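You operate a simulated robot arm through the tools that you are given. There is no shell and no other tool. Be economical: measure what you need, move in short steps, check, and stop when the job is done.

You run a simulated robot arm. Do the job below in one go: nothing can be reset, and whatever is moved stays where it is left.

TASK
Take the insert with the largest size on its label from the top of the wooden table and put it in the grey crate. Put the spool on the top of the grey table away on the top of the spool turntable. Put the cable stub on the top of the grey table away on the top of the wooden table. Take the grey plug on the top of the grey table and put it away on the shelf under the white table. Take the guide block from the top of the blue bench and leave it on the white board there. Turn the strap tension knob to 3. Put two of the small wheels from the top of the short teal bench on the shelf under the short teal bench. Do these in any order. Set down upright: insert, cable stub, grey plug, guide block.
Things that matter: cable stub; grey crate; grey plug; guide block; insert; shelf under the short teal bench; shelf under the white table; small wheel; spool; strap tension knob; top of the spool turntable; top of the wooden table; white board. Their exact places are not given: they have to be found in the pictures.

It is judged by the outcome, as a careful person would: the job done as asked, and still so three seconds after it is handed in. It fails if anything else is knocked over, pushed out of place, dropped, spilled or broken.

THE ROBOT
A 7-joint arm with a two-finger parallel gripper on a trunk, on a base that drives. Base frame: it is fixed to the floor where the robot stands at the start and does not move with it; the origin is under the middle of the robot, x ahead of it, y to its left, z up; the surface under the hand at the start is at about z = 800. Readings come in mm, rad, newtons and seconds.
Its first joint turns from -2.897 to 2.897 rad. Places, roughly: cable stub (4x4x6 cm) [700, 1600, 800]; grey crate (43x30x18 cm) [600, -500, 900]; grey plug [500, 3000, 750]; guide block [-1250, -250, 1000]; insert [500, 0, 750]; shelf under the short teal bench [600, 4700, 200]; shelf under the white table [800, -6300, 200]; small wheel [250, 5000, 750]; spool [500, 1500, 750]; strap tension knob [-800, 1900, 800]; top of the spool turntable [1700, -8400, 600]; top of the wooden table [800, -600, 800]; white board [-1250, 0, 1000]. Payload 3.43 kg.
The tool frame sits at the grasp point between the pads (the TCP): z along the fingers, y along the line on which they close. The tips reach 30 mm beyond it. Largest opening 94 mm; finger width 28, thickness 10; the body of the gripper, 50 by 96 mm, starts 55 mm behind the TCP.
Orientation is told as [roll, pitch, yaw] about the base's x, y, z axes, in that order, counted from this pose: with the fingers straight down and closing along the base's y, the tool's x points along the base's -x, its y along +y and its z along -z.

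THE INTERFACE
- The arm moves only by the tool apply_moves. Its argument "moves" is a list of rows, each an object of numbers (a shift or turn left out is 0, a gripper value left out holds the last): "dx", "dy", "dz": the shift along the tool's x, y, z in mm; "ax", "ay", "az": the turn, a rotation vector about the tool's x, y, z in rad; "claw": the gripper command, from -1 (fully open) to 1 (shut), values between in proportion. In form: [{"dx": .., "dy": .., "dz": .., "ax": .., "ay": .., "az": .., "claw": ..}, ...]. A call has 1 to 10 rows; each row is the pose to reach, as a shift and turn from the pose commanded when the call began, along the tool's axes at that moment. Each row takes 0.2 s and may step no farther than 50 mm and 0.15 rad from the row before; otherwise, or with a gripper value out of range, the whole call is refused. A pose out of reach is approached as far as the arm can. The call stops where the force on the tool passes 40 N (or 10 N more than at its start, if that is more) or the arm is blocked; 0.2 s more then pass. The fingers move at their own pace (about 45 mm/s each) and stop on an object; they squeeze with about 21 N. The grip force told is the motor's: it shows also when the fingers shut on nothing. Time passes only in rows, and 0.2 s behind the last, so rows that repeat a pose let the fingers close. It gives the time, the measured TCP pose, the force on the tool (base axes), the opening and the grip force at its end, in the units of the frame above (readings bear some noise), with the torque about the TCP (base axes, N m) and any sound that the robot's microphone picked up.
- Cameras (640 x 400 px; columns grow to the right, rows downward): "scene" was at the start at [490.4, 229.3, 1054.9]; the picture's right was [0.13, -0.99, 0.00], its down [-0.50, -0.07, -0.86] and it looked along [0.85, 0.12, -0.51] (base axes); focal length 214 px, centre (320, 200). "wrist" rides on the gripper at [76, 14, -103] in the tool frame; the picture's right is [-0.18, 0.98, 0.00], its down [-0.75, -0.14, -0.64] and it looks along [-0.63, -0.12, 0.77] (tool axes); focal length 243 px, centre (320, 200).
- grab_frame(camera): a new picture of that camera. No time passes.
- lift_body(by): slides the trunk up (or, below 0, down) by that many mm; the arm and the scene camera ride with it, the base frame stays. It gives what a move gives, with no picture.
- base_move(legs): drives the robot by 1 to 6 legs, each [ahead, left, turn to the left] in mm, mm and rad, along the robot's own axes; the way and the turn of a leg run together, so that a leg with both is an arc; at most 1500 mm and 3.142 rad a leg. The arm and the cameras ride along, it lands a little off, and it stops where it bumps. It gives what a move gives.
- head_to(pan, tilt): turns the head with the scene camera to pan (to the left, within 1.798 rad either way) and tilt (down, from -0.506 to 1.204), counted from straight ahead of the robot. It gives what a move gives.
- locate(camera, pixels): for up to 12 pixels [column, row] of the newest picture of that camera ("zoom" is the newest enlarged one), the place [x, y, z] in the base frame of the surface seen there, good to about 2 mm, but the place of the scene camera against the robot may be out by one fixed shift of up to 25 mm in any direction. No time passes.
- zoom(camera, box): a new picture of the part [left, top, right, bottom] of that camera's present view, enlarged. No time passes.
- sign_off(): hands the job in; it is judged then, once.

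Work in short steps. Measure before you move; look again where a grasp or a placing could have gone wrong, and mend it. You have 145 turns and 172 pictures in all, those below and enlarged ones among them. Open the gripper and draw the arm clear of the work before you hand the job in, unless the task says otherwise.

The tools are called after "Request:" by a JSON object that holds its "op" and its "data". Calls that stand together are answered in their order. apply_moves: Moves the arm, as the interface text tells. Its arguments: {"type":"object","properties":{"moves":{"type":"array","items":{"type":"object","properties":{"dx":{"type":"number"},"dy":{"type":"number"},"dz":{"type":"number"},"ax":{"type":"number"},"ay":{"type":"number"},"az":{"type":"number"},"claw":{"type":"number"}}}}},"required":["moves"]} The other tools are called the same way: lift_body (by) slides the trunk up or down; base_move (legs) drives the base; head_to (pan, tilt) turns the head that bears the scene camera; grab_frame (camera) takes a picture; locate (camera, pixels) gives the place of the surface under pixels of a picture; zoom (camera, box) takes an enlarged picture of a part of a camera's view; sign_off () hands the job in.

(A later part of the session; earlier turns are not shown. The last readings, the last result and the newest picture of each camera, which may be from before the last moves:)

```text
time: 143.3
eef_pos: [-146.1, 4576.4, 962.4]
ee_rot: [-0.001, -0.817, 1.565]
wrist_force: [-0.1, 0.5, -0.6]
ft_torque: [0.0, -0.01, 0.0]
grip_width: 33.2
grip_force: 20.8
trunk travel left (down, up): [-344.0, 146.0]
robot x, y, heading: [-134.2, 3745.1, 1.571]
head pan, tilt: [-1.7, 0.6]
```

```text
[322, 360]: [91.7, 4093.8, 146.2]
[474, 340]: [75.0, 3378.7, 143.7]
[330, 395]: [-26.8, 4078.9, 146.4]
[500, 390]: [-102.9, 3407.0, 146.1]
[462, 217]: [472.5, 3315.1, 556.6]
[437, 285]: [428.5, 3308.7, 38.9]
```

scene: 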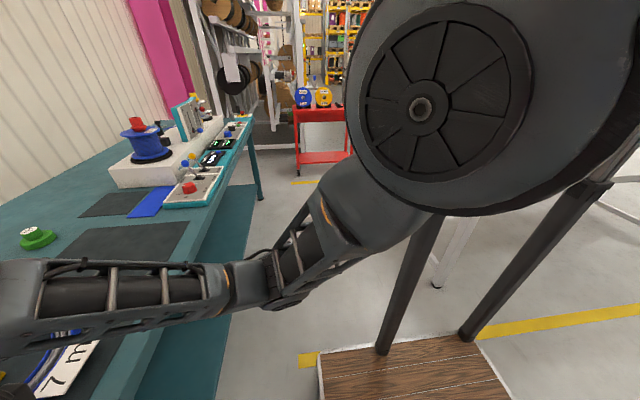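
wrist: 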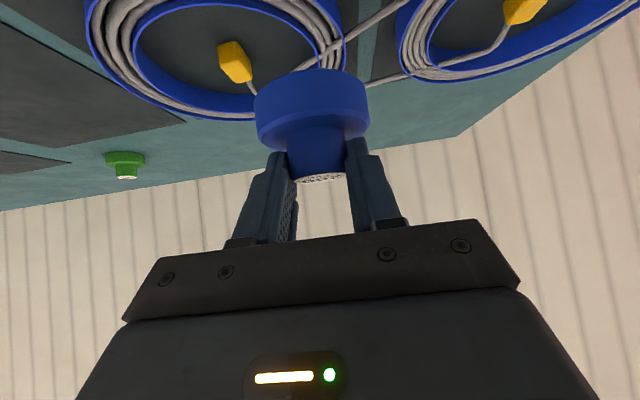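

Base is ±220 wide, ±360 long; clear to back up here. Back 220 mm so the held wheel is in front of the bench edge.

Request:
{"op": "base_move", "data": {"legs": [[-230, 0, 0]]}}

Request:
{"op": "head_to", "data": {"pan": 0, "tilt": 0.7}}

Request:
{"op": "grab_frame", "data": {"camera": "scene"}}

Request:
{"op": "locate", "data": {"camera": "scene", "pixels": [[330, 250], [200, 250], [320, 320], [250, 320], [400, 310], [300, 280]]}}

```text
time: 145.0
eef_pos: [-148.5, 4347.2, 963.0]
ee_rot: [-0.003, -0.818, 1.562]
wrist_force: [-0.3, 0.2, -0.5]
ft_torque: [-0.01, -0.03, -0.03]
grip_width: 33.3
grip_force: 20.7
trunk travel left (down, up): [-344.0, 146.0]
robot x, y, heading: [-135.8, 3510.7, 1.565]
head pan, tilt: [-1.7, 0.6]
```

```text
time: 146.7
eef_pos: [-147.2, 4346.1, 962.5]
ee_rot: [-0.001, -0.816, 1.561]
wrist_force: [-0.8, 0.5, -1.1]
ft_torque: [-0.03, -0.03, 0.01]
grip_width: 33.2
grip_force: 21.6
trunk travel left (down, up): [-344.0, 146.0]
robot x, y, heading: [-133.6, 3517.1, 1.561]
head pan, tilt: [0.0, 0.7]
```

```text
108 pictures are left
```

scene: 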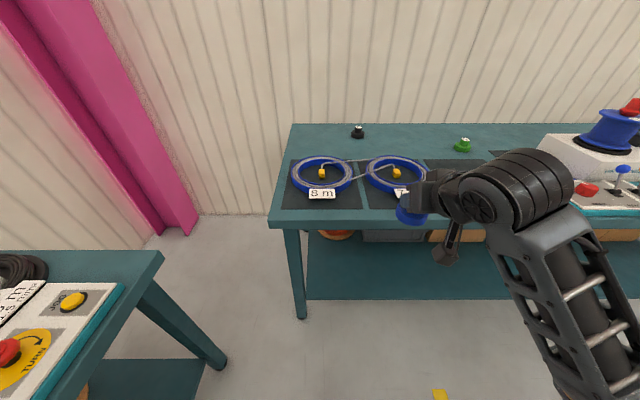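

```text
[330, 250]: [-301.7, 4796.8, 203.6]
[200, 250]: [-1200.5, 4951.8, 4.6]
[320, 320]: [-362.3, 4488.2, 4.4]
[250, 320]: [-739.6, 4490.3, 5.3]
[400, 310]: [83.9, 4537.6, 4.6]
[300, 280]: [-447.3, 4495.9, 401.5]
```

Lower the trunk fully (hand is in free space ahead of the bench).

Request:
{"op": "lift_body", "data": {"by": -344}}

Request:
{"op": "locate", "data": {"camera": "scene", "pixels": [[380, 297], [340, 297], [340, 285], [380, 270]]}}

```text
time: 150.1
eef_pos: [-147.8, 4346.2, 619.2]
ee_rot: [-0.002, -0.817, 1.561]
wrist_force: [0.1, -0.6, -1.3]
ft_torque: [-0.01, 0.01, 0.0]
grip_width: 32.9
grip_force: 21.4
trunk travel left (down, up): [0.0, 490.0]
robot x, y, heading: [-139.8, 3509.9, 1.567]
head pan, tilt: [0.0, 0.7]
```

```text
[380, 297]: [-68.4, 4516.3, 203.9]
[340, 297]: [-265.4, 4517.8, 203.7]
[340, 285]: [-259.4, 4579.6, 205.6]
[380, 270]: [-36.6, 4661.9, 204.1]
```

Now lower the arm straight down ~320 mm in front of the bench.

Request:
{"op": "apply_moves", "data": {"moves": [{"dx": 29, "dz": 27}, {"dx": 58, "dz": 55}, {"dx": 87, "dz": 82}, {"dx": 117, "dz": 109}, {"dx": 146, "dz": 137}, {"dx": 175, "dz": 164}, {"dx": 204, "dz": 191}, {"dx": 233, "dz": 219}, {"dx": 233, "dz": 219}]}}

Request:
{"op": "grab_frame", "data": {"camera": "wrist"}}

```text
time: 152.1
eef_pos: [-148.2, 4346.4, 301.5]
ee_rot: [-0.003, -0.818, 1.563]
wrist_force: [0.6, -0.4, -1.2]
ft_torque: [-0.02, 0.0, 0.01]
grip_width: 33.2
grip_force: 21.4
trunk travel left (down, up): [0.0, 490.0]
robot x, y, heading: [-134.7, 3516.2, 1.565]
head pan, tilt: [0.0, 0.7]
```

```text
107 pictures are left
```

wrist: 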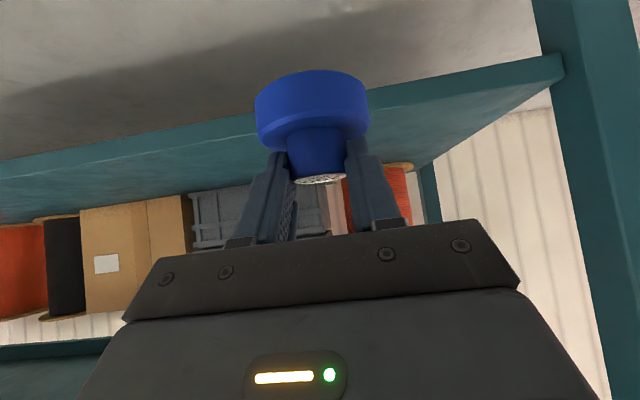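

Reaches fine. Measure the shelf from the wrist camera.

Request:
{"op": "locate", "data": {"camera": "wrist", "pixels": [[200, 150], [430, 110], [400, 120], [215, 140], [160, 200], [200, 250], [330, 215], [310, 72], [275, 130]]}}

```text
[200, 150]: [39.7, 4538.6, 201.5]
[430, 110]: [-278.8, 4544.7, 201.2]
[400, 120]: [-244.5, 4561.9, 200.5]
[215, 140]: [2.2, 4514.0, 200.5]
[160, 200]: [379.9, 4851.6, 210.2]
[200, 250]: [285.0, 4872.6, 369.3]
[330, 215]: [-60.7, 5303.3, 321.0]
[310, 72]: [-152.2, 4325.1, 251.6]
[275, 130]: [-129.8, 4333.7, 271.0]
```

Shelf top z≈201, front edge y≈4512. Drive forward 255 mm to bring the wheel over the shelf.

Request:
{"op": "base_move", "data": {"legs": [[255, 0, 0]]}}

Request:
{"op": "apply_moves", "data": {"moves": [{"dx": 14.6, "dz": 13.7}, {"dx": 26, "dz": 24}, {"dx": 32, "dz": 30}, {"dx": 32, "dz": 30}]}}

Request:
{"op": "grab_frame", "data": {"camera": "wrist"}}

```text
time: 153.9
eef_pos: [-140.0, 4601.5, 301.3]
ee_rot: [-0.001, -0.815, 1.554]
wrist_force: [-0.4, -0.6, -0.7]
ft_torque: [0.0, -0.03, -0.01]
grip_width: 32.9
grip_force: 20.6
trunk travel left (down, up): [0.0, 490.0]
robot x, y, heading: [-131.8, 3768.2, 1.562]
head pan, tilt: [0.0, 0.7]
```

```text
time: 154.9
eef_pos: [-140.8, 4600.4, 257.9]
ee_rot: [-0.002, -0.816, 1.555]
wrist_force: [-0.2, -0.1, -1.8]
ft_torque: [-0.01, -0.03, 0.0]
grip_width: 33.1
grip_force: 21.6
trunk travel left (down, up): [0.0, 490.0]
robot x, y, heading: [-132.6, 3768.8, 1.559]
head pan, tilt: [0.0, 0.7]
```

```text
106 pictures are left
```

wrist: 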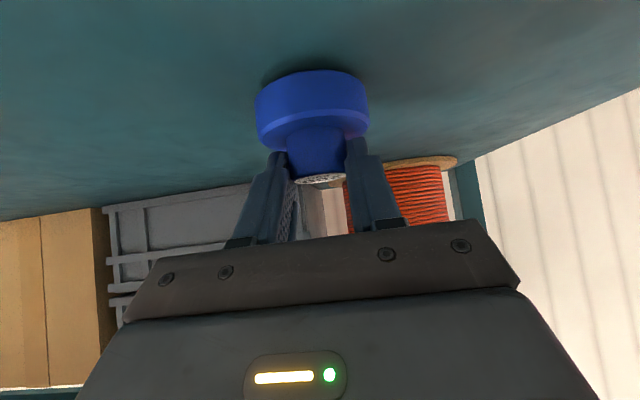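

Nearly down. Ease down in small steps until contact force shows.

Request:
{"op": "apply_moves", "data": {"moves": [{"dx": 2.2, "dz": 2}, {"dx": 4.4, "dz": 4.1}, {"dx": 5.1, "dz": 4.8}, {"dx": 5.1, "dz": 4.8}]}}

```text
time: 155.9
eef_pos: [-140.9, 4600.5, 253.2]
ee_rot: [0.0, -0.818, 1.556]
wrist_force: [-4.2, -11.0, 17.0]
ft_torque: [0.02, 0.34, 0.21]
grip_width: 33.2
grip_force: 20.9
trunk travel left (down, up): [0.0, 490.0]
robot x, y, heading: [-133.2, 3768.0, 1.555]
head pan, tilt: [0.0, 0.7]
```

Contact. Open and withdraw along the tool axis.

Request:
{"op": "apply_moves", "data": {"moves": [{"claw": 0.2}, {"claw": -0.2}, {"claw": -0.4}, {"claw": -0.4}, {"claw": -0.4, "dz": -25}, {"dz": -60}, {"dz": -100}]}}

Request:
{"op": "grab_frame", "data": {"camera": "wrist"}}

```text
time: 157.6
eef_pos: [-140.5, 4528.2, 319.2]
ee_rot: [-0.003, -0.815, 1.556]
wrist_force: [0.7, -0.9, 0.5]
ft_torque: [-0.04, 0.02, 0.01]
grip_width: 66.0
grip_force: 0.1
trunk travel left (down, up): [0.0, 490.0]
robot x, y, heading: [-133.6, 3767.8, 1.554]
head pan, tilt: [0.0, 0.7]
```

```text
105 pictures are left
```

wrist: 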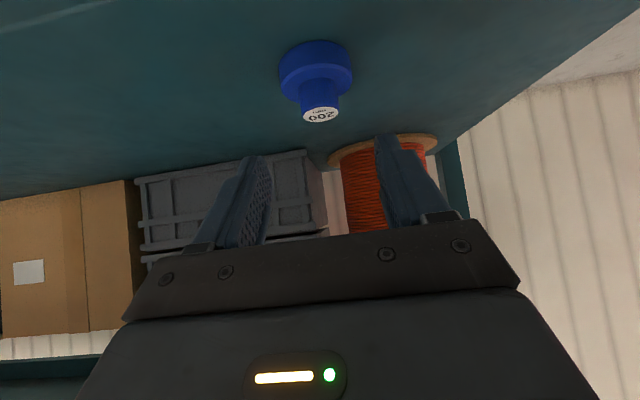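

Blue wheel stands on the shelf. Back out, raise arm and trunk, then go round for the green wheel.

Request:
{"op": "base_move", "data": {"legs": [[-260, 0, 0]]}}

Request:
{"op": "lift_body", "data": {"by": 400}}

Request:
{"op": "apply_moves", "data": {"moves": [{"dx": -30, "dz": -28}, {"dx": -60, "dz": -56}, {"dx": -90, "dz": -84}, {"dx": -120, "dz": -112}, {"dx": -150, "dz": -140}, {"dx": -180, "dz": -168}, {"dx": -200, "dz": -187}, {"dx": -200, "dz": -187}]}}

```text
time: 159.4
eef_pos: [-145.9, 4271.8, 320.7]
ee_rot: [0.001, -0.817, 1.558]
wrist_force: [0.7, 0.9, 0.1]
ft_torque: [0.03, -0.02, 0.02]
grip_width: 65.6
grip_force: 0.0
trunk travel left (down, up): [0.0, 490.0]
robot x, y, heading: [-133.4, 3505.8, 1.557]
head pan, tilt: [0.0, 0.7]
```

```text
time: 163.2
eef_pos: [-146.6, 4271.5, 720.1]
ee_rot: [0.001, -0.816, 1.56]
wrist_force: [-0.3, 1.1, 0.4]
ft_torque: [-0.02, 0.02, 0.03]
grip_width: 65.9
grip_force: 0.1
trunk travel left (down, up): [-400.0, 90.0]
robot x, y, heading: [-138.1, 3507.1, 1.56]
head pan, tilt: [0.0, 0.7]
```

```text
time: 165.0
eef_pos: [-146.0, 4269.7, 995.7]
ee_rot: [0.001, -0.817, 1.559]
wrist_force: [1.3, 0.3, -0.8]
ft_torque: [0.0, 0.02, 0.02]
grip_width: 65.6
grip_force: 0.1
trunk travel left (down, up): [-400.0, 90.0]
robot x, y, heading: [-136.0, 3503.5, 1.563]
head pan, tilt: [0.0, 0.7]
```

Drive forward, strafe right and forward to face the green wheel.

Request:
{"op": "base_move", "data": {"legs": [[290, 0, 0.01], [0, -425, 0], [240, 0, 0]]}}

Request:
{"op": "grab_frame", "data": {"camera": "wrist"}}

```text
time: 170.6
eef_pos: [271.3, 4804.7, 996.2]
ee_rot: [0.001, -0.815, 1.566]
wrist_force: [0.4, -0.4, -0.1]
ft_torque: [0.0, -0.02, -0.03]
grip_width: 65.7
grip_force: 0.0
trunk travel left (down, up): [-400.0, 90.0]
robot x, y, heading: [287.4, 4040.5, 1.57]
head pan, tilt: [0.0, 0.7]
```

```text
104 pictures are left
```

wrist: 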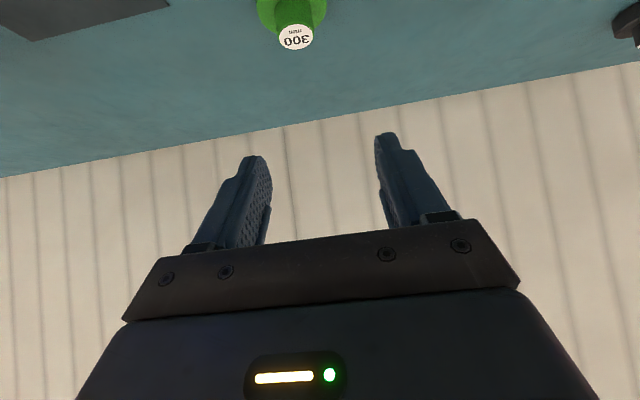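

Request:
{"op": "locate", "data": {"camera": "wrist", "pixels": [[296, 37], [280, 38], [312, 36], [293, 12], [296, 47]]}}

```text
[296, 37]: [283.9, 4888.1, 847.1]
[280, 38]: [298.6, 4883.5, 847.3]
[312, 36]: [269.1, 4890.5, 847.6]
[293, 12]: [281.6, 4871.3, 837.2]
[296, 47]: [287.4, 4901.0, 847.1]
```

Green hub at (284,4887). Move to pre-grasp and then to the grasp.

Request:
{"op": "apply_moves", "data": {"moves": [{"dx": 20, "dy": -6, "dz": 30}, {"dx": 40, "dy": -12.7, "dz": 60}, {"dx": 51, "dy": -12.7, "dz": 79}, {"dx": 51, "dy": -12.7, "dz": 79}]}}

Request:
{"op": "grab_frame", "data": {"camera": "wrist"}}

```text
time: 171.6
eef_pos: [283.2, 4829.5, 906.6]
ee_rot: [0.0, -0.818, 1.567]
wrist_force: [-0.3, -0.8, -0.8]
ft_torque: [0.01, 0.0, -0.01]
grip_width: 65.6
grip_force: 0.0
trunk travel left (down, up): [-400.0, 90.0]
robot x, y, heading: [293.8, 4046.8, 1.569]
head pan, tilt: [0.0, 0.7]
```

```text
103 pictures are left
```

wrist: 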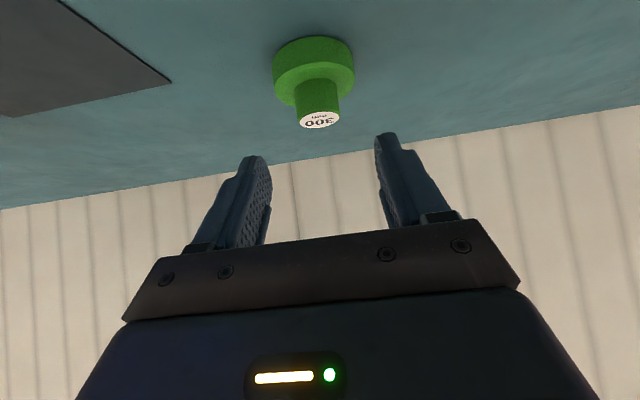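

Aligned. Advance 69 mm and close.

Request:
{"op": "apply_moves", "data": {"moves": [{"dx": 1, "dz": 30}, {"dx": 3, "dz": 58}, {"dx": 3, "dz": 68}, {"dx": 3, "dz": 68}, {"dx": 3, "dz": 68, "claw": 1}, {"dx": 3, "dz": 68, "claw": 1}, {"dx": 3, "dz": 68, "claw": 1}, {"dx": 3, "dz": 68, "claw": 1}, {"dx": 3, "dz": 68, "claw": 1}]}}

Request:
{"op": "apply_moves", "data": {"moves": [{"dx": -30, "dz": -28}, {"dx": -60, "dz": -56}, {"dx": -90, "dz": -84}, {"dx": -90, "dz": -84}]}}

Request:
{"op": "grab_frame", "data": {"camera": "wrist"}}

```text
time: 173.6
eef_pos: [284.4, 4875.3, 853.7]
ee_rot: [0.001, -0.817, 1.566]
wrist_force: [-0.9, 1.6, 0.9]
ft_torque: [0.11, 0.0, 0.03]
grip_width: 33.0
grip_force: 21.2
trunk travel left (down, up): [-400.0, 90.0]
robot x, y, heading: [290.5, 4044.4, 1.57]
head pan, tilt: [0.0, 0.7]
```

```text
time: 174.6
eef_pos: [284.5, 4877.4, 978.2]
ee_rot: [-0.001, -0.817, 1.568]
wrist_force: [-0.1, 0.0, -0.6]
ft_torque: [-0.01, -0.02, -0.01]
grip_width: 33.6
grip_force: 21.3
trunk travel left (down, up): [-400.0, 90.0]
robot x, y, heading: [287.9, 4043.6, 1.571]
head pan, tilt: [0.0, 0.7]
```

```text
102 pictures are left
```

wrist: 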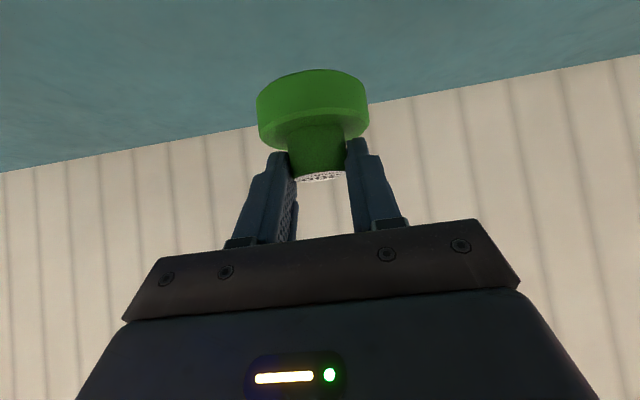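

Green wheel held. Back up, slide left 285, back further, then lower the trunk.

Request:
{"op": "base_move", "data": {"legs": [[-290, 0, 0], [0, 290, 0], [-245, 0, 0]]}}

```text
time: 179.7
eef_pos: [-5.7, 4340.6, 977.5]
ee_rot: [0.0, -0.816, 1.556]
wrist_force: [-0.1, -0.8, -1.0]
ft_torque: [0.0, 0.0, -0.02]
grip_width: 33.1
grip_force: 21.5
trunk travel left (down, up): [-400.0, 90.0]
robot x, y, heading: [-10.9, 3507.0, 1.558]
head pan, tilt: [0.0, 0.7]
```

Request:
{"op": "lift_body", "data": {"by": -400}}

Request:
{"op": "apply_moves", "data": {"moves": [{"dx": 29, "dz": 27}, {"dx": 58, "dz": 55}, {"dx": 87, "dz": 82}, {"dx": 117, "dz": 109}, {"dx": 146, "dz": 137}, {"dx": 175, "dz": 164}, {"dx": 200, "dz": 188}, {"dx": 200, "dz": 188}]}}

Request:
{"op": "base_move", "data": {"legs": [[255, 0, 0]]}}

Request:
{"op": "grab_frame", "data": {"camera": "wrist"}}

```text
time: 183.5
eef_pos: [-6.0, 4341.1, 577.6]
ee_rot: [0.0, -0.817, 1.557]
wrist_force: [0.1, -0.3, -1.0]
ft_torque: [-0.01, 0.01, -0.01]
grip_width: 33.2
grip_force: 20.6
trunk travel left (down, up): [0.0, 490.0]
robot x, y, heading: [-12.7, 3507.5, 1.559]
head pan, tilt: [0.0, 0.7]
```

```text
time: 185.3
eef_pos: [-6.3, 4340.5, 303.6]
ee_rot: [-0.001, -0.816, 1.557]
wrist_force: [-0.7, 0.1, -0.2]
ft_torque: [-0.03, -0.01, -0.02]
grip_width: 33.3
grip_force: 20.8
trunk travel left (down, up): [0.0, 490.0]
robot x, y, heading: [-10.1, 3507.3, 1.561]
head pan, tilt: [0.0, 0.7]
```

```text
time: 187.1
eef_pos: [-3.1, 4589.0, 303.9]
ee_rot: [-0.001, -0.814, 1.554]
wrist_force: [0.0, -0.4, -0.9]
ft_torque: [0.04, 0.0, 0.01]
grip_width: 33.2
grip_force: 21.3
trunk travel left (down, up): [0.0, 490.0]
robot x, y, heading: [-8.7, 3758.3, 1.555]
head pan, tilt: [0.0, 0.7]
```

```text
101 pictures are left
```

wrist: 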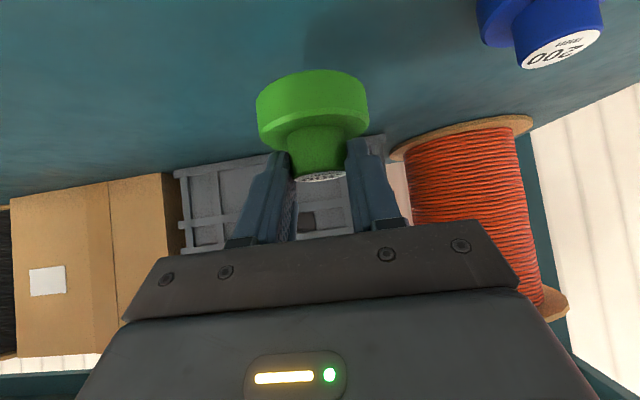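

Over the shelf, clear of the blue wheel. Lower 48 mm gently.

Request:
{"op": "apply_moves", "data": {"moves": [{"dx": 14.6, "dz": 13.7}, {"dx": 26, "dz": 24}, {"dx": 32, "dz": 30}, {"dx": 34.5, "dz": 32.5}, {"dx": 36.5, "dz": 34.3}, {"dx": 36.5, "dz": 34.3}]}}

```text
time: 188.5
eef_pos: [-1.2, 4589.1, 255.2]
ee_rot: [0.001, -0.814, 1.553]
wrist_force: [0.4, 0.1, -0.5]
ft_torque: [-0.02, 0.0, -0.02]
grip_width: 33.2
grip_force: 21.3
trunk travel left (down, up): [0.0, 490.0]
robot x, y, heading: [-8.1, 3757.4, 1.555]
head pan, tilt: [0.0, 0.7]
```

Request:
{"op": "apply_moves", "data": {"moves": [{"dx": 1.5, "dz": 1.4}, {"dx": 2.2, "dz": 2.1}, {"dx": 2.9, "dz": 2.7}, {"dx": 2.9, "dz": 2.7}]}}

```text
time: 189.5
eef_pos: [-1.4, 4591.3, 253.0]
ee_rot: [-0.002, -0.821, 1.554]
wrist_force: [3.5, -14.2, 33.8]
ft_torque: [0.21, -0.11, -0.06]
grip_width: 33.1
grip_force: 21.2
trunk travel left (down, up): [0.0, 490.0]
robot x, y, heading: [-8.7, 3757.4, 1.558]
head pan, tilt: [0.0, 0.7]
```

Contact. Release and withdraw.

Request:
{"op": "apply_moves", "data": {"moves": [{"claw": 0.2}, {"claw": -0.2}, {"claw": -0.4}, {"claw": -0.4}, {"claw": -0.4, "dz": -25}, {"dz": -60}, {"dz": -100}]}}

Request:
{"op": "grab_frame", "data": {"camera": "wrist"}}

Request:
{"op": "base_move", "data": {"legs": [[-255, 0, 0]]}}

Request:
{"op": "lift_body", "data": {"by": 400}}

```text
time: 191.1
eef_pos: [-2.3, 4516.4, 317.7]
ee_rot: [0.001, -0.817, 1.555]
wrist_force: [-0.2, -0.5, 0.7]
ft_torque: [-0.01, -0.03, -0.01]
grip_width: 65.5
grip_force: 0.0
trunk travel left (down, up): [0.0, 490.0]
robot x, y, heading: [-7.5, 3753.7, 1.56]
head pan, tilt: [0.0, 0.7]
```

```text
100 pictures are left
```

wrist: 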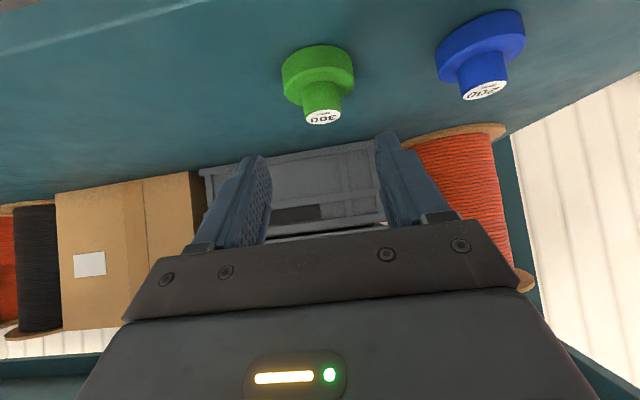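

```text
time: 193.0
eef_pos: [-10.7, 4259.3, 319.1]
ee_rot: [0.0, -0.817, 1.562]
wrist_force: [0.2, -0.2, 1.4]
ft_torque: [0.0, -0.03, 0.01]
grip_width: 65.8
grip_force: 0.0
trunk travel left (down, up): [0.0, 490.0]
robot x, y, heading: [-6.5, 3499.1, 1.564]
head pan, tilt: [0.0, 0.7]
```

```text
time: 196.8
eef_pos: [-9.3, 4259.2, 719.4]
ee_rot: [0.0, -0.818, 1.563]
wrist_force: [-0.9, -0.3, 0.1]
ft_torque: [-0.04, -0.05, 0.04]
grip_width: 65.7
grip_force: 0.1
trunk travel left (down, up): [-400.0, 90.0]
robot x, y, heading: [-11.7, 3496.7, 1.567]
head pan, tilt: [0.0, 0.7]
```

Both wheels stand on the shelf. Raise and level the tool, then back along the aisle to the grey table and turn to face it.

Request:
{"op": "apply_moves", "data": {"moves": [{"dx": -26, "dz": -24, "ay": 0.1}, {"dx": -52, "dz": -48, "ay": 0.2}, {"dx": -78, "dz": -72, "ay": 0.3}, {"dx": -104, "dz": -96, "ay": 0.4}, {"dx": -130, "dz": -120, "ay": 0.5}, {"dx": -156, "dz": -144, "ay": 0.6}, {"dx": -182, "dz": -168, "ay": 0.7}, {"dx": -204, "dz": -192, "ay": 0.817}, {"dx": -230, "dz": -220, "ay": 0.817}, {"dx": -230, "dz": -220, "ay": 0.817}]}}

Request:
{"op": "base_move", "data": {"legs": [[0, 110, 0], [-1150, 0, 0], [0, 0, -1.57]]}}

Request:
{"op": "head_to", "data": {"pan": 0.1, "tilt": 0.6}}

Request:
{"op": "grab_frame", "data": {"camera": "scene"}}

```text
time: 199.0
eef_pos: [-5.5, 4265.3, 905.5]
ee_rot: [-0.011, -0.32, 1.563]
wrist_force: [0.4, 0.6, 0.1]
ft_torque: [-0.01, -0.02, -0.01]
grip_width: 65.9
grip_force: 0.1
out of reach, approached as far as the arm can: row 6, 7, 8, 9, 10
trunk travel left (down, up): [-400.0, 90.0]
robot x, y, heading: [-11.7, 3497.6, 1.566]
head pan, tilt: [0.0, 0.7]
```

```text
time: 209.5
eef_pos: [641.2, 2360.1, 904.7]
ee_rot: [-0.012, -0.317, 0.043]
wrist_force: [-0.7, -0.9, -0.9]
ft_torque: [-0.02, 0.01, 0.01]
grip_width: 65.8
grip_force: 0.1
trunk travel left (down, up): [-400.0, 90.0]
robot x, y, heading: [-122.6, 2325.7, 0.043]
head pan, tilt: [0.0, 0.7]
```

```text
time: 210.2
eef_pos: [640.6, 2360.4, 905.5]
ee_rot: [-0.011, -0.317, 0.042]
wrist_force: [0.4, 0.9, -0.1]
ft_torque: [-0.02, -0.03, 0.01]
grip_width: 65.7
grip_force: 0.1
trunk travel left (down, up): [-400.0, 90.0]
robot x, y, heading: [-126.1, 2328.6, 0.039]
head pan, tilt: [0.099, 0.6]
```

```text
99 pictures are left
```

scene: 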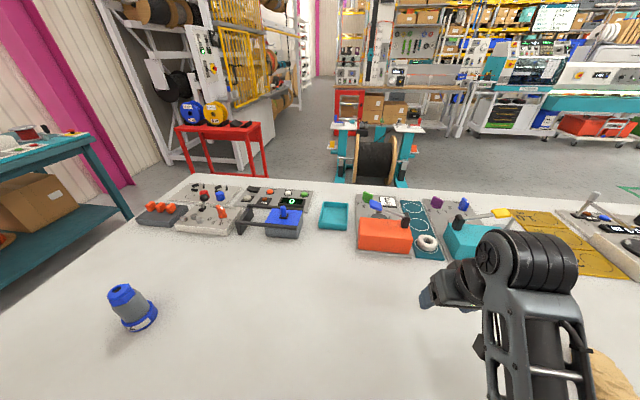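

The arm ended lower than intended (reach limit), but nothing appears disturbed. Raise the trunk, and survey the plug and the rest of the table.

Request:
{"op": "lift_body", "data": {"by": 90}}

Request:
{"op": "locate", "data": {"camera": "scene", "pixels": [[120, 293], [143, 318], [130, 310], [200, 300], [60, 300], [20, 350]]}}

Request:
{"op": "head_to", "data": {"pan": -0.8, "tilt": 0.6}}

Request:
{"op": "grab_frame", "data": {"camera": "scene"}}

Request:
{"op": "head_to", "data": {"pan": 0.6, "tilt": 0.8}}

Request:
{"op": "grab_frame", "data": {"camera": "scene"}}

```text
time: 211.4
eef_pos: [641.2, 2361.1, 995.7]
ee_rot: [-0.011, -0.318, 0.042]
wrist_force: [1.1, 0.0, -0.5]
ft_torque: [-0.02, 0.0, 0.01]
grip_width: 65.4
grip_force: 0.0
trunk travel left (down, up): [-490.0, 0.0]
robot x, y, heading: [-124.0, 2329.1, 0.041]
head pan, tilt: [0.099, 0.6]
```

```text
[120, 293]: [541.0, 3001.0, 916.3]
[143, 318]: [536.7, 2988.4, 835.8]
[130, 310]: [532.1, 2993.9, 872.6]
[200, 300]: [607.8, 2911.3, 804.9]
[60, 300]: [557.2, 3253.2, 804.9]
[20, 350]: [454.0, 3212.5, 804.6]
```

```text
time: 212.6
eef_pos: [641.5, 2361.0, 994.5]
ee_rot: [-0.011, -0.319, 0.042]
wrist_force: [-0.5, 0.7, 0.0]
ft_torque: [-0.01, 0.07, -0.04]
grip_width: 65.8
grip_force: 0.1
trunk travel left (down, up): [-490.0, 0.0]
robot x, y, heading: [-128.1, 2331.3, 0.043]
head pan, tilt: [-0.799, 0.6]
```

```text
98 pictures are left
```

scene: 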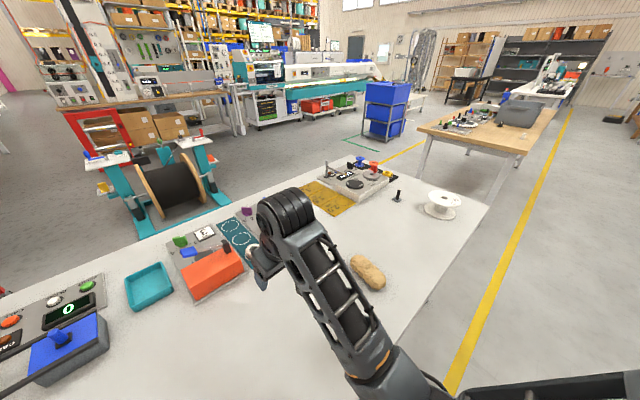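

```text
time: 214.1
eef_pos: [641.5, 2360.4, 995.5]
ee_rot: [-0.013, -0.318, 0.043]
wrist_force: [1.0, -0.3, 0.2]
ft_torque: [0.04, -0.02, 0.0]
grip_width: 65.8
grip_force: 0.1
trunk travel left (down, up): [-490.0, 0.0]
robot x, y, heading: [-125.3, 2331.9, 0.042]
head pan, tilt: [0.6, 0.799]
```

```text
97 pictures are left
```

scene: 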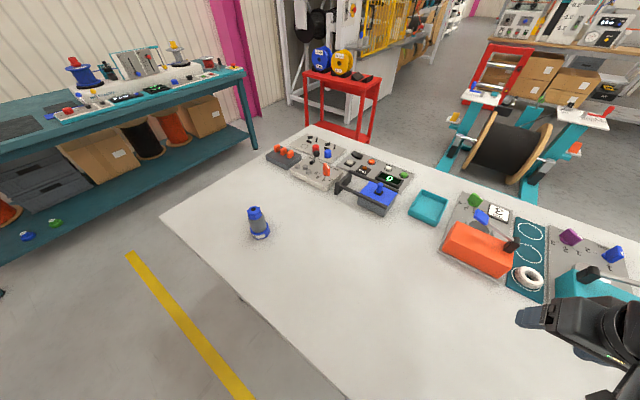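

Wheels confirmed on the shelf; grey plug at (541,3000), standing ~110 mm tall. The white spool and a black stub are at the south end. Strafe south to about y=1600 for the cable stub.

Request:
{"op": "base_move", "data": {"legs": [[0, 0, -0.04], [0, -740, 0]]}}

Request:
{"op": "head_to", "data": {"pan": 0.0, "tilt": 0.8}}

Request:
{"op": "grab_frame", "data": {"camera": "scene"}}

Request:
{"op": "grab_frame", "data": {"camera": "wrist"}}

```text
time: 218.5
eef_pos: [648.5, 1609.5, 994.9]
ee_rot: [-0.012, -0.318, 0.013]
wrist_force: [0.0, 0.2, 0.2]
ft_torque: [0.03, -0.01, -0.01]
grip_width: 65.6
grip_force: 0.1
trunk travel left (down, up): [-490.0, 0.0]
robot x, y, heading: [-124.3, 1603.2, 0.01]
head pan, tilt: [0.6, 0.799]
```

```text
time: 219.5
eef_pos: [648.3, 1608.5, 995.3]
ee_rot: [-0.014, -0.319, 0.012]
wrist_force: [-0.1, -0.1, -0.3]
ft_torque: [-0.01, -0.03, 0.02]
grip_width: 65.7
grip_force: 0.1
trunk travel left (down, up): [-490.0, 0.0]
robot x, y, heading: [-120.9, 1596.5, 0.01]
head pan, tilt: [0.0, 0.799]
```

```text
96 pictures are left
```

scene: 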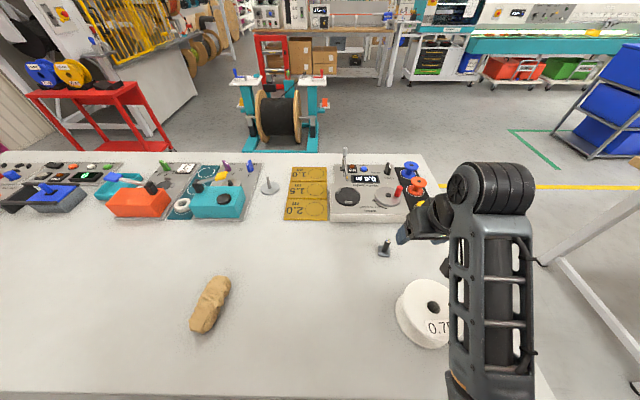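

```text
95 pictures are left
```

wrist: 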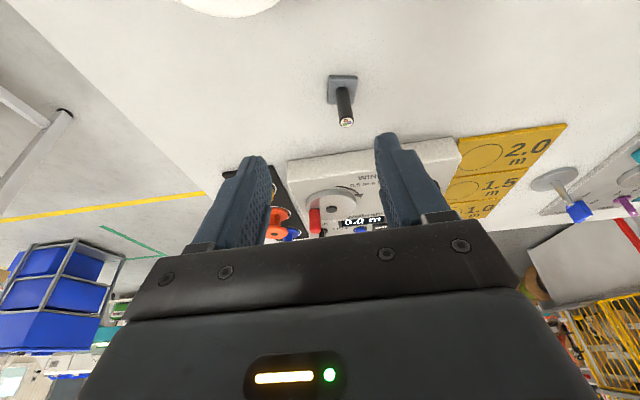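

Stub in wrist view at (343,95): square base with an upright cable. Locate both it and the spool.

Request:
{"op": "locate", "data": {"camera": "wrist", "pixels": [[347, 121], [344, 92], [333, 90], [353, 84], [330, 78], [300, 100]]}}

Request:
{"op": "locate", "data": {"camera": "scene", "pixels": [[384, 242], [384, 252], [415, 290], [435, 305], [425, 335], [400, 340], [405, 310]]}}

Request:
{"op": "zoom", "data": {"camera": "scene", "box": [340, 210, 480, 360]}}

```text
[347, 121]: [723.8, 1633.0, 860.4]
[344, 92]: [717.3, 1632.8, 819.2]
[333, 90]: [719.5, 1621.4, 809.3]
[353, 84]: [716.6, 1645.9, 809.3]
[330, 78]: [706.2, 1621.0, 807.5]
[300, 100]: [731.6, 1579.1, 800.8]
```

```text
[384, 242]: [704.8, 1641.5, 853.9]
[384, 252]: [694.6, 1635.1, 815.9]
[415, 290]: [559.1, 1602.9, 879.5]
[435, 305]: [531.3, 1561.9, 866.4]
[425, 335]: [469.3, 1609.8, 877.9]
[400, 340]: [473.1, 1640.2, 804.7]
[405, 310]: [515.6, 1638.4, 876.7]
```

```text
2.67 times, centred on (410, 285) of scene
```

zoom: 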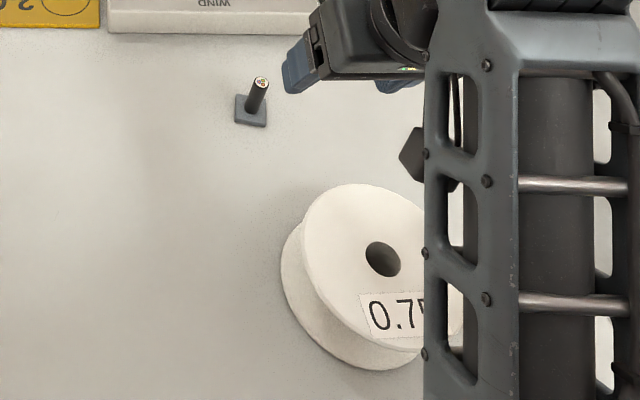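

Stub centre (719,1633), rod top z≈860, base plate 800–809. Level the tool and go above it with a vertical approach.

Request:
{"op": "apply_moves", "data": {"moves": [{"ay": 0.08, "dx": -14, "dy": 6, "dz": 10}, {"ay": 0.16, "dx": -28, "dy": 12, "dz": 20}, {"ay": 0.24, "dx": -42, "dy": 18, "dz": 30}, {"ay": 0.318, "ax": -0.013, "dx": -56, "dy": 24, "dz": 45}, {"ay": 0.318, "ax": -0.013, "dx": -56, "dy": 24, "dz": 55}, {"ay": 0.318, "ax": -0.013, "dx": -56, "dy": 24, "dz": 55}]}}

Request:
{"op": "grab_frame", "data": {"camera": "wrist"}}

```text
time: 220.9
eef_pos: [717.2, 1633.0, 959.0]
ee_rot: [0.002, 0.001, 0.012]
wrist_force: [0.2, 0.7, -0.4]
ft_torque: [0.01, 0.0, 0.0]
grip_width: 65.7
grip_force: 0.1
trunk travel left (down, up): [-490.0, 0.0]
robot x, y, heading: [-118.3, 1599.5, 0.008]
head pan, tilt: [0.0, 0.799]
```

```text
93 pictures are left
```

wrist: 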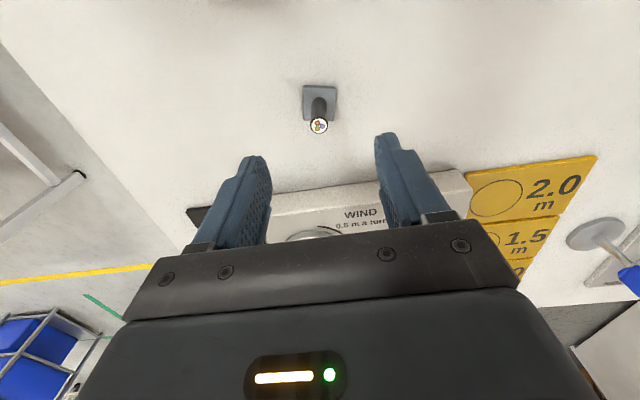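

Request:
{"op": "locate", "data": {"camera": "wrist", "pixels": [[319, 125], [319, 105], [305, 118], [334, 117], [336, 90], [304, 90], [190, 225]]}}

```text
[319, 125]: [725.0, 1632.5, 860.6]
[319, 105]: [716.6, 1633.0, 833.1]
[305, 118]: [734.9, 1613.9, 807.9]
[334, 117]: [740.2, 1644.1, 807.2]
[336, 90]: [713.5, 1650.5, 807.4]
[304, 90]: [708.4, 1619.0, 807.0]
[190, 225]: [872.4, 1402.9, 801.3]
```

Rod centre (725,1632.5). Descend to z≈847 and close.

Request:
{"op": "apply_moves", "data": {"moves": [{"dx": -7.5, "dz": 40}, {"dx": -7.5, "dz": 80}, {"dx": -7.5, "dz": 105}, {"dx": -7.5, "dz": 112}, {"dx": -7.5, "dz": 112}, {"dx": -7.5, "dz": 112, "claw": 1}, {"dx": -7.5, "dz": 112, "claw": 1}, {"dx": -7.5, "dz": 112, "claw": 1}, {"dx": -7.5, "dz": 112, "claw": 1}, {"dx": -7.5, "dz": 112, "claw": 1}]}}

Request:
{"op": "apply_moves", "data": {"moves": [{"dz": -40}, {"dz": -80}, {"dz": -120}, {"dz": -160}, {"dz": -200}, {"dz": -240}, {"dz": -240}]}}

Request:
{"op": "grab_frame", "data": {"camera": "wrist"}}

```text
time: 223.1
eef_pos: [725.5, 1634.8, 847.5]
ee_rot: [0.001, 0.002, 0.012]
wrist_force: [0.9, 0.1, 1.3]
ft_torque: [-0.01, 0.01, -0.01]
grip_width: 15.0
grip_force: 21.1
trunk travel left (down, up): [-490.0, 0.0]
robot x, y, heading: [-117.2, 1598.7, 0.011]
head pan, tilt: [0.0, 0.799]
```

```text
time: 224.7
eef_pos: [725.3, 1635.7, 1088.5]
ee_rot: [0.0, 0.003, 0.011]
wrist_force: [1.3, 0.9, -1.2]
ft_torque: [0.0, 0.0, 0.04]
grip_width: 15.1
grip_force: 21.0
trunk travel left (down, up): [-490.0, 0.0]
robot x, y, heading: [-118.4, 1602.7, 0.012]
head pan, tilt: [0.0, 0.799]
```

```text
92 pictures are left
```

wrist: 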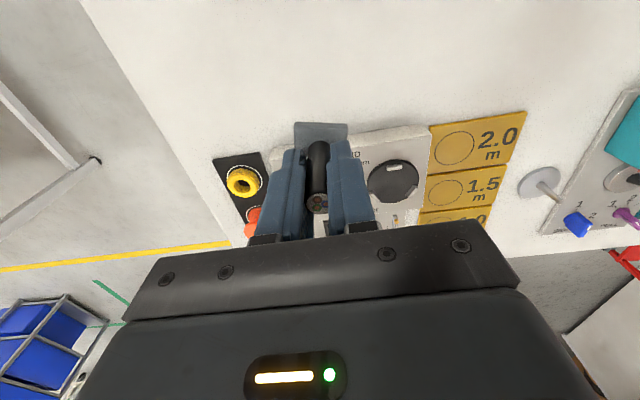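

Cable stub held upright. Strafe south to the wooden table.

Request:
{"op": "base_move", "data": {"legs": [[0, 0, -0.012], [0, -1500, 0], [0, -80, 0]]}}

Request:
{"op": "grab_frame", "data": {"camera": "wrist"}}

Request:
{"op": "grab_frame", "data": {"camera": "scene"}}

```text
time: 233.2
eef_pos: [716.1, 10.9, 1087.7]
ee_rot: [0.0, 0.0, -0.013]
wrist_force: [0.2, -0.6, 0.1]
ft_torque: [-0.04, -0.02, 0.02]
grip_width: 15.4
grip_force: 20.9
trunk travel left (down, up): [-490.0, 0.0]
robot x, y, heading: [-129.8, -2.1, -0.014]
head pan, tilt: [0.0, 0.799]
```

```text
91 pictures are left
```

wrist: 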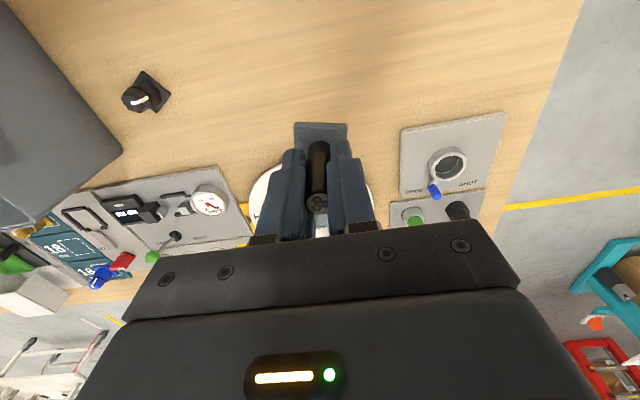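

```text
90 pictures are left
```

scene: 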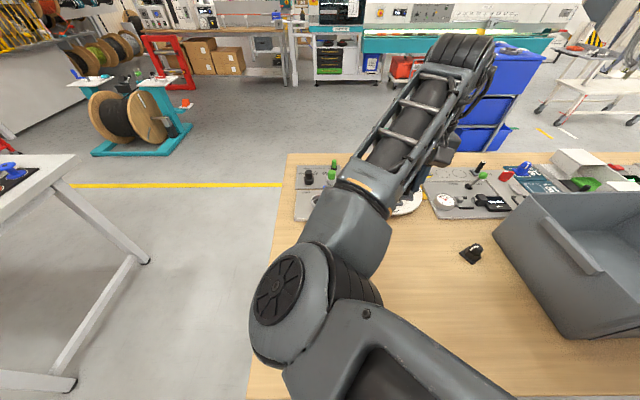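

Free wood at about (640,40). Move there and descend in stages.

Request:
{"op": "apply_moves", "data": {"moves": [{"dx": 25, "dy": 10, "dz": 30}, {"dx": 50, "dy": 20, "dz": 60}, {"dx": 76, "dy": 29, "dz": 90}, {"dx": 76, "dy": 29, "dz": 135}, {"dx": 76, "dy": 29, "dz": 180}, {"dx": 76, "dy": 29, "dz": 215}, {"dx": 76, "dy": 29, "dz": 232}, {"dx": 76, "dy": 29, "dz": 232}]}}

Request:
{"op": "grab_frame", "data": {"camera": "wrist"}}

```text
time: 235.0
eef_pos: [640.1, 41.8, 855.3]
ee_rot: [0.004, 0.002, -0.014]
wrist_force: [-0.4, 0.6, -0.1]
ft_torque: [0.01, 0.02, 0.04]
grip_width: 15.4
grip_force: 21.2
trunk travel left (down, up): [-490.0, 0.0]
robot x, y, heading: [-128.0, -9.0, -0.014]
head pan, tilt: [0.0, 0.799]
```

```text
89 pictures are left
```

wrist: 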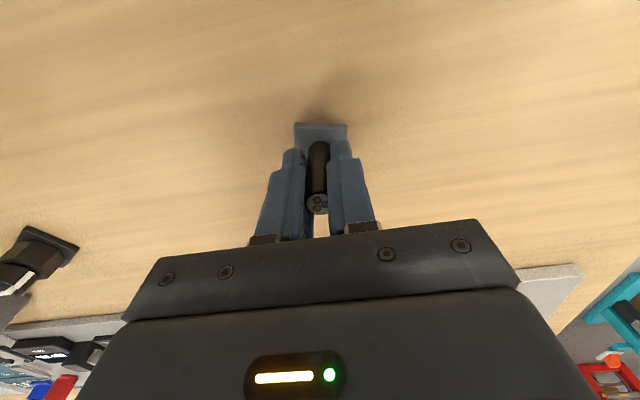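

Request:
{"op": "apply_moves", "data": {"moves": [{"dz": 4}, {"dz": 6}, {"dz": 7.5}, {"dz": 7.5}]}}

```text
time: 236.0
eef_pos: [640.5, 41.1, 850.5]
ee_rot: [0.002, 0.0, -0.011]
wrist_force: [0.9, 0.9, -1.1]
ft_torque: [-0.02, 0.02, 0.02]
grip_width: 15.3
grip_force: 21.5
trunk travel left (down, up): [-490.0, 0.0]
robot x, y, heading: [-129.2, -7.0, -0.01]
head pan, tilt: [0.0, 0.799]
```

Not touching yet; 3 mm more.

Request:
{"op": "apply_moves", "data": {"moves": [{"dz": 1.5}, {"dz": 2.5}, {"dz": 3.2}, {"dz": 3.2}]}}

```text
time: 237.0
eef_pos: [640.3, 40.9, 847.4]
ee_rot: [0.004, -0.002, -0.011]
wrist_force: [3.0, -2.9, 17.3]
ft_torque: [-0.15, 0.07, 0.05]
grip_width: 15.0
grip_force: 21.0
trunk travel left (down, up): [-490.0, 0.0]
robot x, y, heading: [-129.8, -7.1, -0.01]
head pan, tilt: [0.0, 0.799]
```

Contact at 17 N. Release and rise.

Request:
{"op": "apply_moves", "data": {"moves": [{"claw": 0.5}, {"claw": 0.2}, {"claw": 0.0}, {"claw": 0.0}, {"dz": -40}, {"dz": -80}, {"dz": -120}, {"dz": -160}, {"dz": -200}, {"dz": -240}]}}

Request:
{"op": "grab_frame", "data": {"camera": "wrist"}}

```text
time: 239.2
eef_pos: [638.9, 42.9, 1083.1]
ee_rot: [-0.003, 0.002, -0.01]
wrist_force: [-0.4, -0.3, 0.3]
ft_torque: [0.03, 0.01, 0.01]
grip_width: 47.1
grip_force: 0.0
trunk travel left (down, up): [-490.0, 0.0]
robot x, y, heading: [-129.5, -10.2, -0.014]
head pan, tilt: [0.0, 0.799]
```

```text
88 pictures are left
```

wrist: 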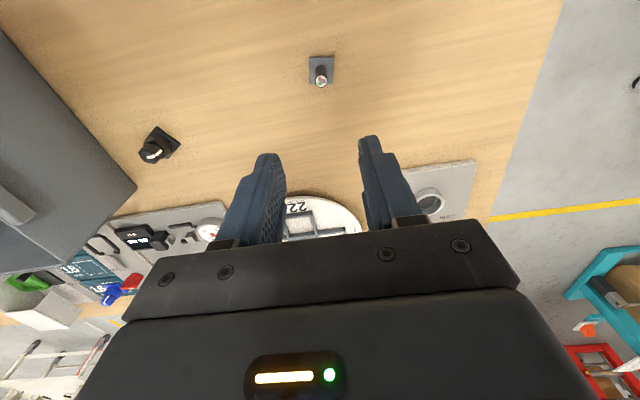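

Stub stands on the wooden table. Look south to plan the later long drives.

Request:
{"op": "head_to", "data": {"pan": -1.5, "tilt": 0.25}}

Request:
{"op": "grab_frame", "data": {"camera": "scene"}}

Request:
{"op": "zoom", "data": {"camera": "scene", "box": [220, 60, 420, 200]}}

```text
time: 240.8
eef_pos: [639.9, 41.0, 1083.2]
ee_rot: [0.0, 0.002, -0.013]
wrist_force: [1.0, -1.1, -0.3]
ft_torque: [0.01, 0.03, -0.02]
grip_width: 47.2
grip_force: 0.0
trunk travel left (down, up): [-490.0, 0.0]
robot x, y, heading: [-127.0, -7.5, -0.01]
head pan, tilt: [-1.499, 0.25]
```

```text
87 pictures are left
```

scene: 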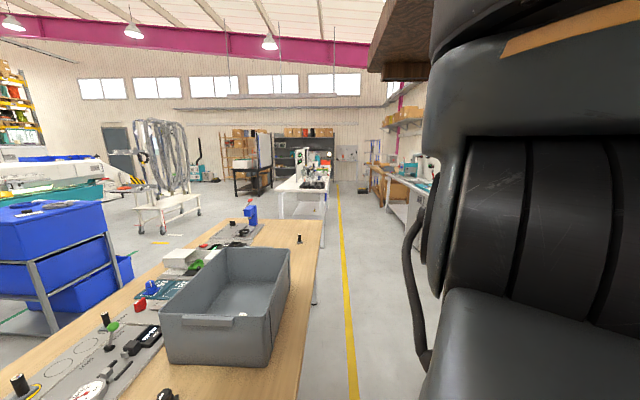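

```text
2.86 times, centred on (320, 130) of scene
```

zoom: 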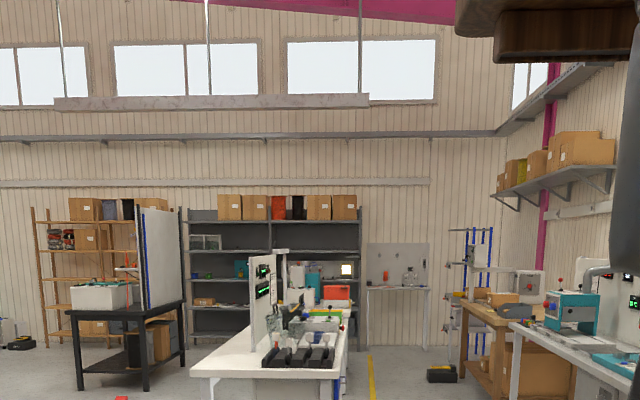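

Locate aisle features: white table corner, line, items along the way.

Request:
{"op": "locate", "data": {"camera": "scene", "pixels": [[323, 190], [300, 180], [282, 218], [345, 300], [340, 220], [318, 300], [385, 195], [400, 225], [362, 195], [310, 165], [236, 195], [300, 210]]}}

```text
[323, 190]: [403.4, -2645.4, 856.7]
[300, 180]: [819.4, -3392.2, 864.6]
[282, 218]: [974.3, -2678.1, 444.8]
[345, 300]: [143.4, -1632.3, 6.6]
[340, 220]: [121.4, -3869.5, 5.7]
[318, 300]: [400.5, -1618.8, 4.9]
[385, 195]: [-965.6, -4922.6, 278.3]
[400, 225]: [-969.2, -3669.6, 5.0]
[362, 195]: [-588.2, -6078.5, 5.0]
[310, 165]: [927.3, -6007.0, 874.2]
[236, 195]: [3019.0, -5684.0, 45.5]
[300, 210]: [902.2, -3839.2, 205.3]
```

Now strafe north to the grey plug at y≈3000.

Request:
{"op": "base_move", "data": {"legs": [[-60, 0, 0.012], [0, 1500, 0], [0, 1450, 0]]}}

Request:
{"op": "head_to", "data": {"pan": 0.1, "tilt": 0.8}}

Request:
{"op": "grab_frame", "data": {"camera": "scene"}}

Request:
{"op": "grab_frame", "data": {"camera": "wrist"}}

```text
time: 255.7
eef_pos: [549.4, 3047.7, 1084.8]
ee_rot: [0.0, 0.002, 0.033]
wrist_force: [-0.4, 0.2, -0.1]
ft_torque: [-0.05, -0.03, 0.0]
grip_width: 46.9
grip_force: 0.1
trunk travel left (down, up): [-490.0, 0.0]
robot x, y, heading: [-215.3, 2968.1, 0.036]
head pan, tilt: [-1.499, 0.25]
```

```text
time: 257.4
eef_pos: [548.7, 3046.4, 1083.5]
ee_rot: [0.002, 0.002, 0.034]
wrist_force: [0.6, 0.6, -1.2]
ft_torque: [0.01, -0.02, -0.03]
grip_width: 47.2
grip_force: 0.1
trunk travel left (down, up): [-490.0, 0.0]
robot x, y, heading: [-217.3, 2965.2, 0.031]
head pan, tilt: [0.099, 0.799]
```

```text
85 pictures are left
```

scene: 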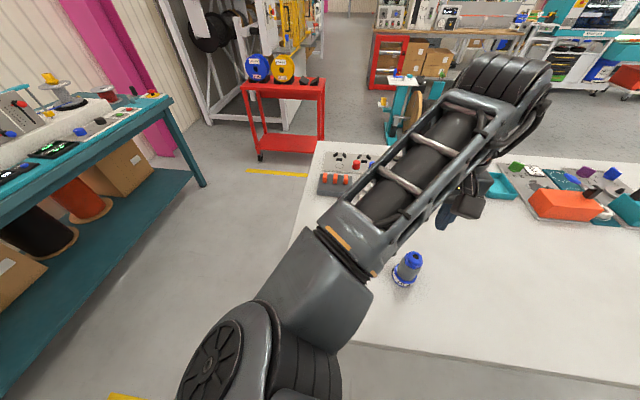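

```text
84 pictures are left
```

wrist: 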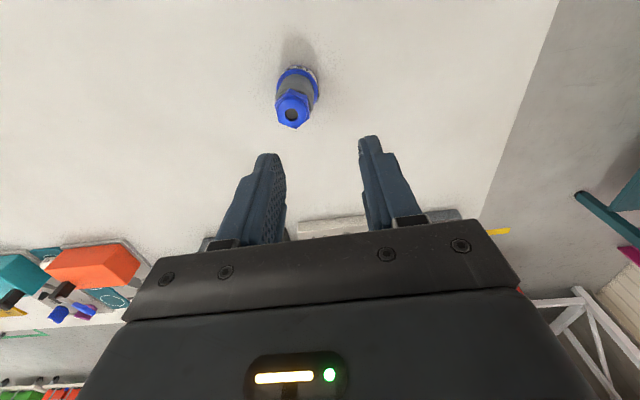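

Grey plug upright at wrist (293,100). Locate it.

Request:
{"op": "locate", "data": {"camera": "wrist", "pixels": [[292, 112], [294, 95], [296, 78], [278, 88], [317, 92], [310, 108], [276, 108], [297, 67]]}}

Request:
{"op": "zoom", "data": {"camera": "wrist", "box": [250, 50, 350, 140]}}

Request:
{"op": "zoom", "data": {"camera": "scene", "box": [370, 235, 450, 300]}}

```text
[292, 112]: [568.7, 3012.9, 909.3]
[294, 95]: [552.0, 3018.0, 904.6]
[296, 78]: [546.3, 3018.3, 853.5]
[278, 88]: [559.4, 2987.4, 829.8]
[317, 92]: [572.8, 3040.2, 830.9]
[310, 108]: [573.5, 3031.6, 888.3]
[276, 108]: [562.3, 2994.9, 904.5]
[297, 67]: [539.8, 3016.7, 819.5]
```

```text
4.44 times, centred on (300, 95) of wrist
```

zoom: 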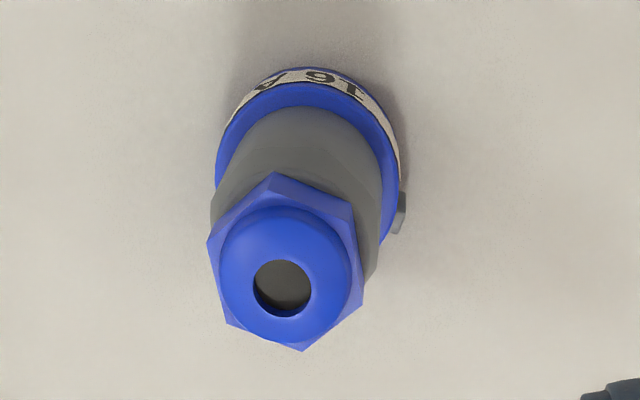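

```text
6.15 times, centred on (410, 268) of scene
```

zoom: 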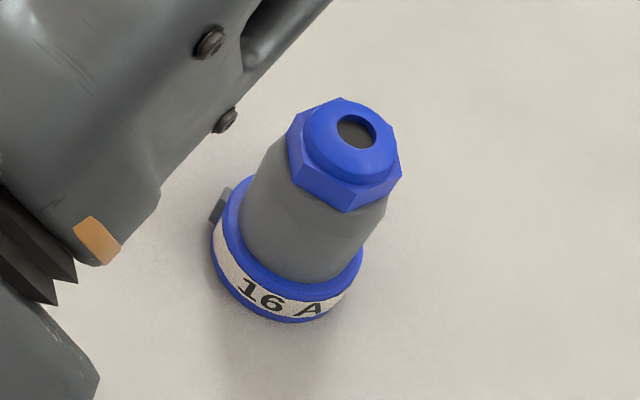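

Plug body centre ≈ (567,3015), grey body z 832–880. Back the base 100 mm, then tilt the tool 45° at a pre-grasp pose.

Request:
{"op": "base_move", "data": {"legs": [[-100, 0, -0.03]]}}

Request:
{"op": "apply_moves", "data": {"moves": [{"ay": -0.1, "dz": 14, "claw": -0.9}, {"ay": -0.2, "dz": 28, "claw": -0.9}, {"ay": -0.3, "dz": 42}, {"ay": -0.4, "dz": 56}, {"ay": -0.5, "dz": 70}, {"ay": -0.6, "dz": 84}, {"ay": -0.7, "dz": 98}, {"ay": -0.785, "dz": 110}, {"ay": -0.785, "dz": 110}]}}

Request:
{"op": "grab_frame", "data": {"camera": "wrist"}}

```text
time: 258.5
eef_pos: [451.3, 3021.6, 1083.3]
ee_rot: [-0.001, 0.001, 0.002]
wrist_force: [0.0, 0.3, -1.4]
ft_torque: [-0.02, -0.01, 0.01]
grip_width: 47.2
grip_force: 0.2
trunk travel left (down, up): [-490.0, 0.0]
robot x, y, heading: [-315.6, 2964.5, 0.007]
head pan, tilt: [0.099, 0.799]
```

```text
time: 260.5
eef_pos: [450.6, 3021.5, 972.2]
ee_rot: [0.001, -0.783, 0.001]
wrist_force: [-0.5, 0.0, 0.5]
ft_torque: [0.03, -0.02, 0.01]
grip_width: 89.2
grip_force: 0.1
trunk travel left (down, up): [-490.0, 0.0]
robot x, y, heading: [-313.6, 2962.1, 0.006]
head pan, tilt: [0.099, 0.799]
```

```text
81 pictures are left
```

wrist: 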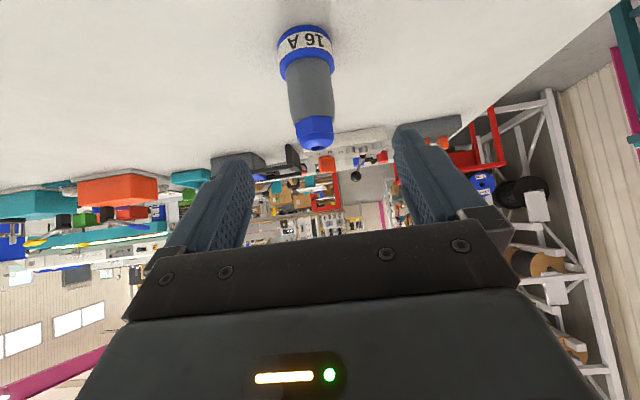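

Request:
{"op": "locate", "data": {"camera": "wrist", "pixels": [[311, 100], [290, 100], [333, 98], [314, 130], [305, 45], [318, 150]]}}

```text
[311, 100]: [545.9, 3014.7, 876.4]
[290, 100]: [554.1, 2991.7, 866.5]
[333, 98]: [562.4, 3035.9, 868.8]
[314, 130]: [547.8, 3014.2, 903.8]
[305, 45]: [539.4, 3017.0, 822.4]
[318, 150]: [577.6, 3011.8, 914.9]
```

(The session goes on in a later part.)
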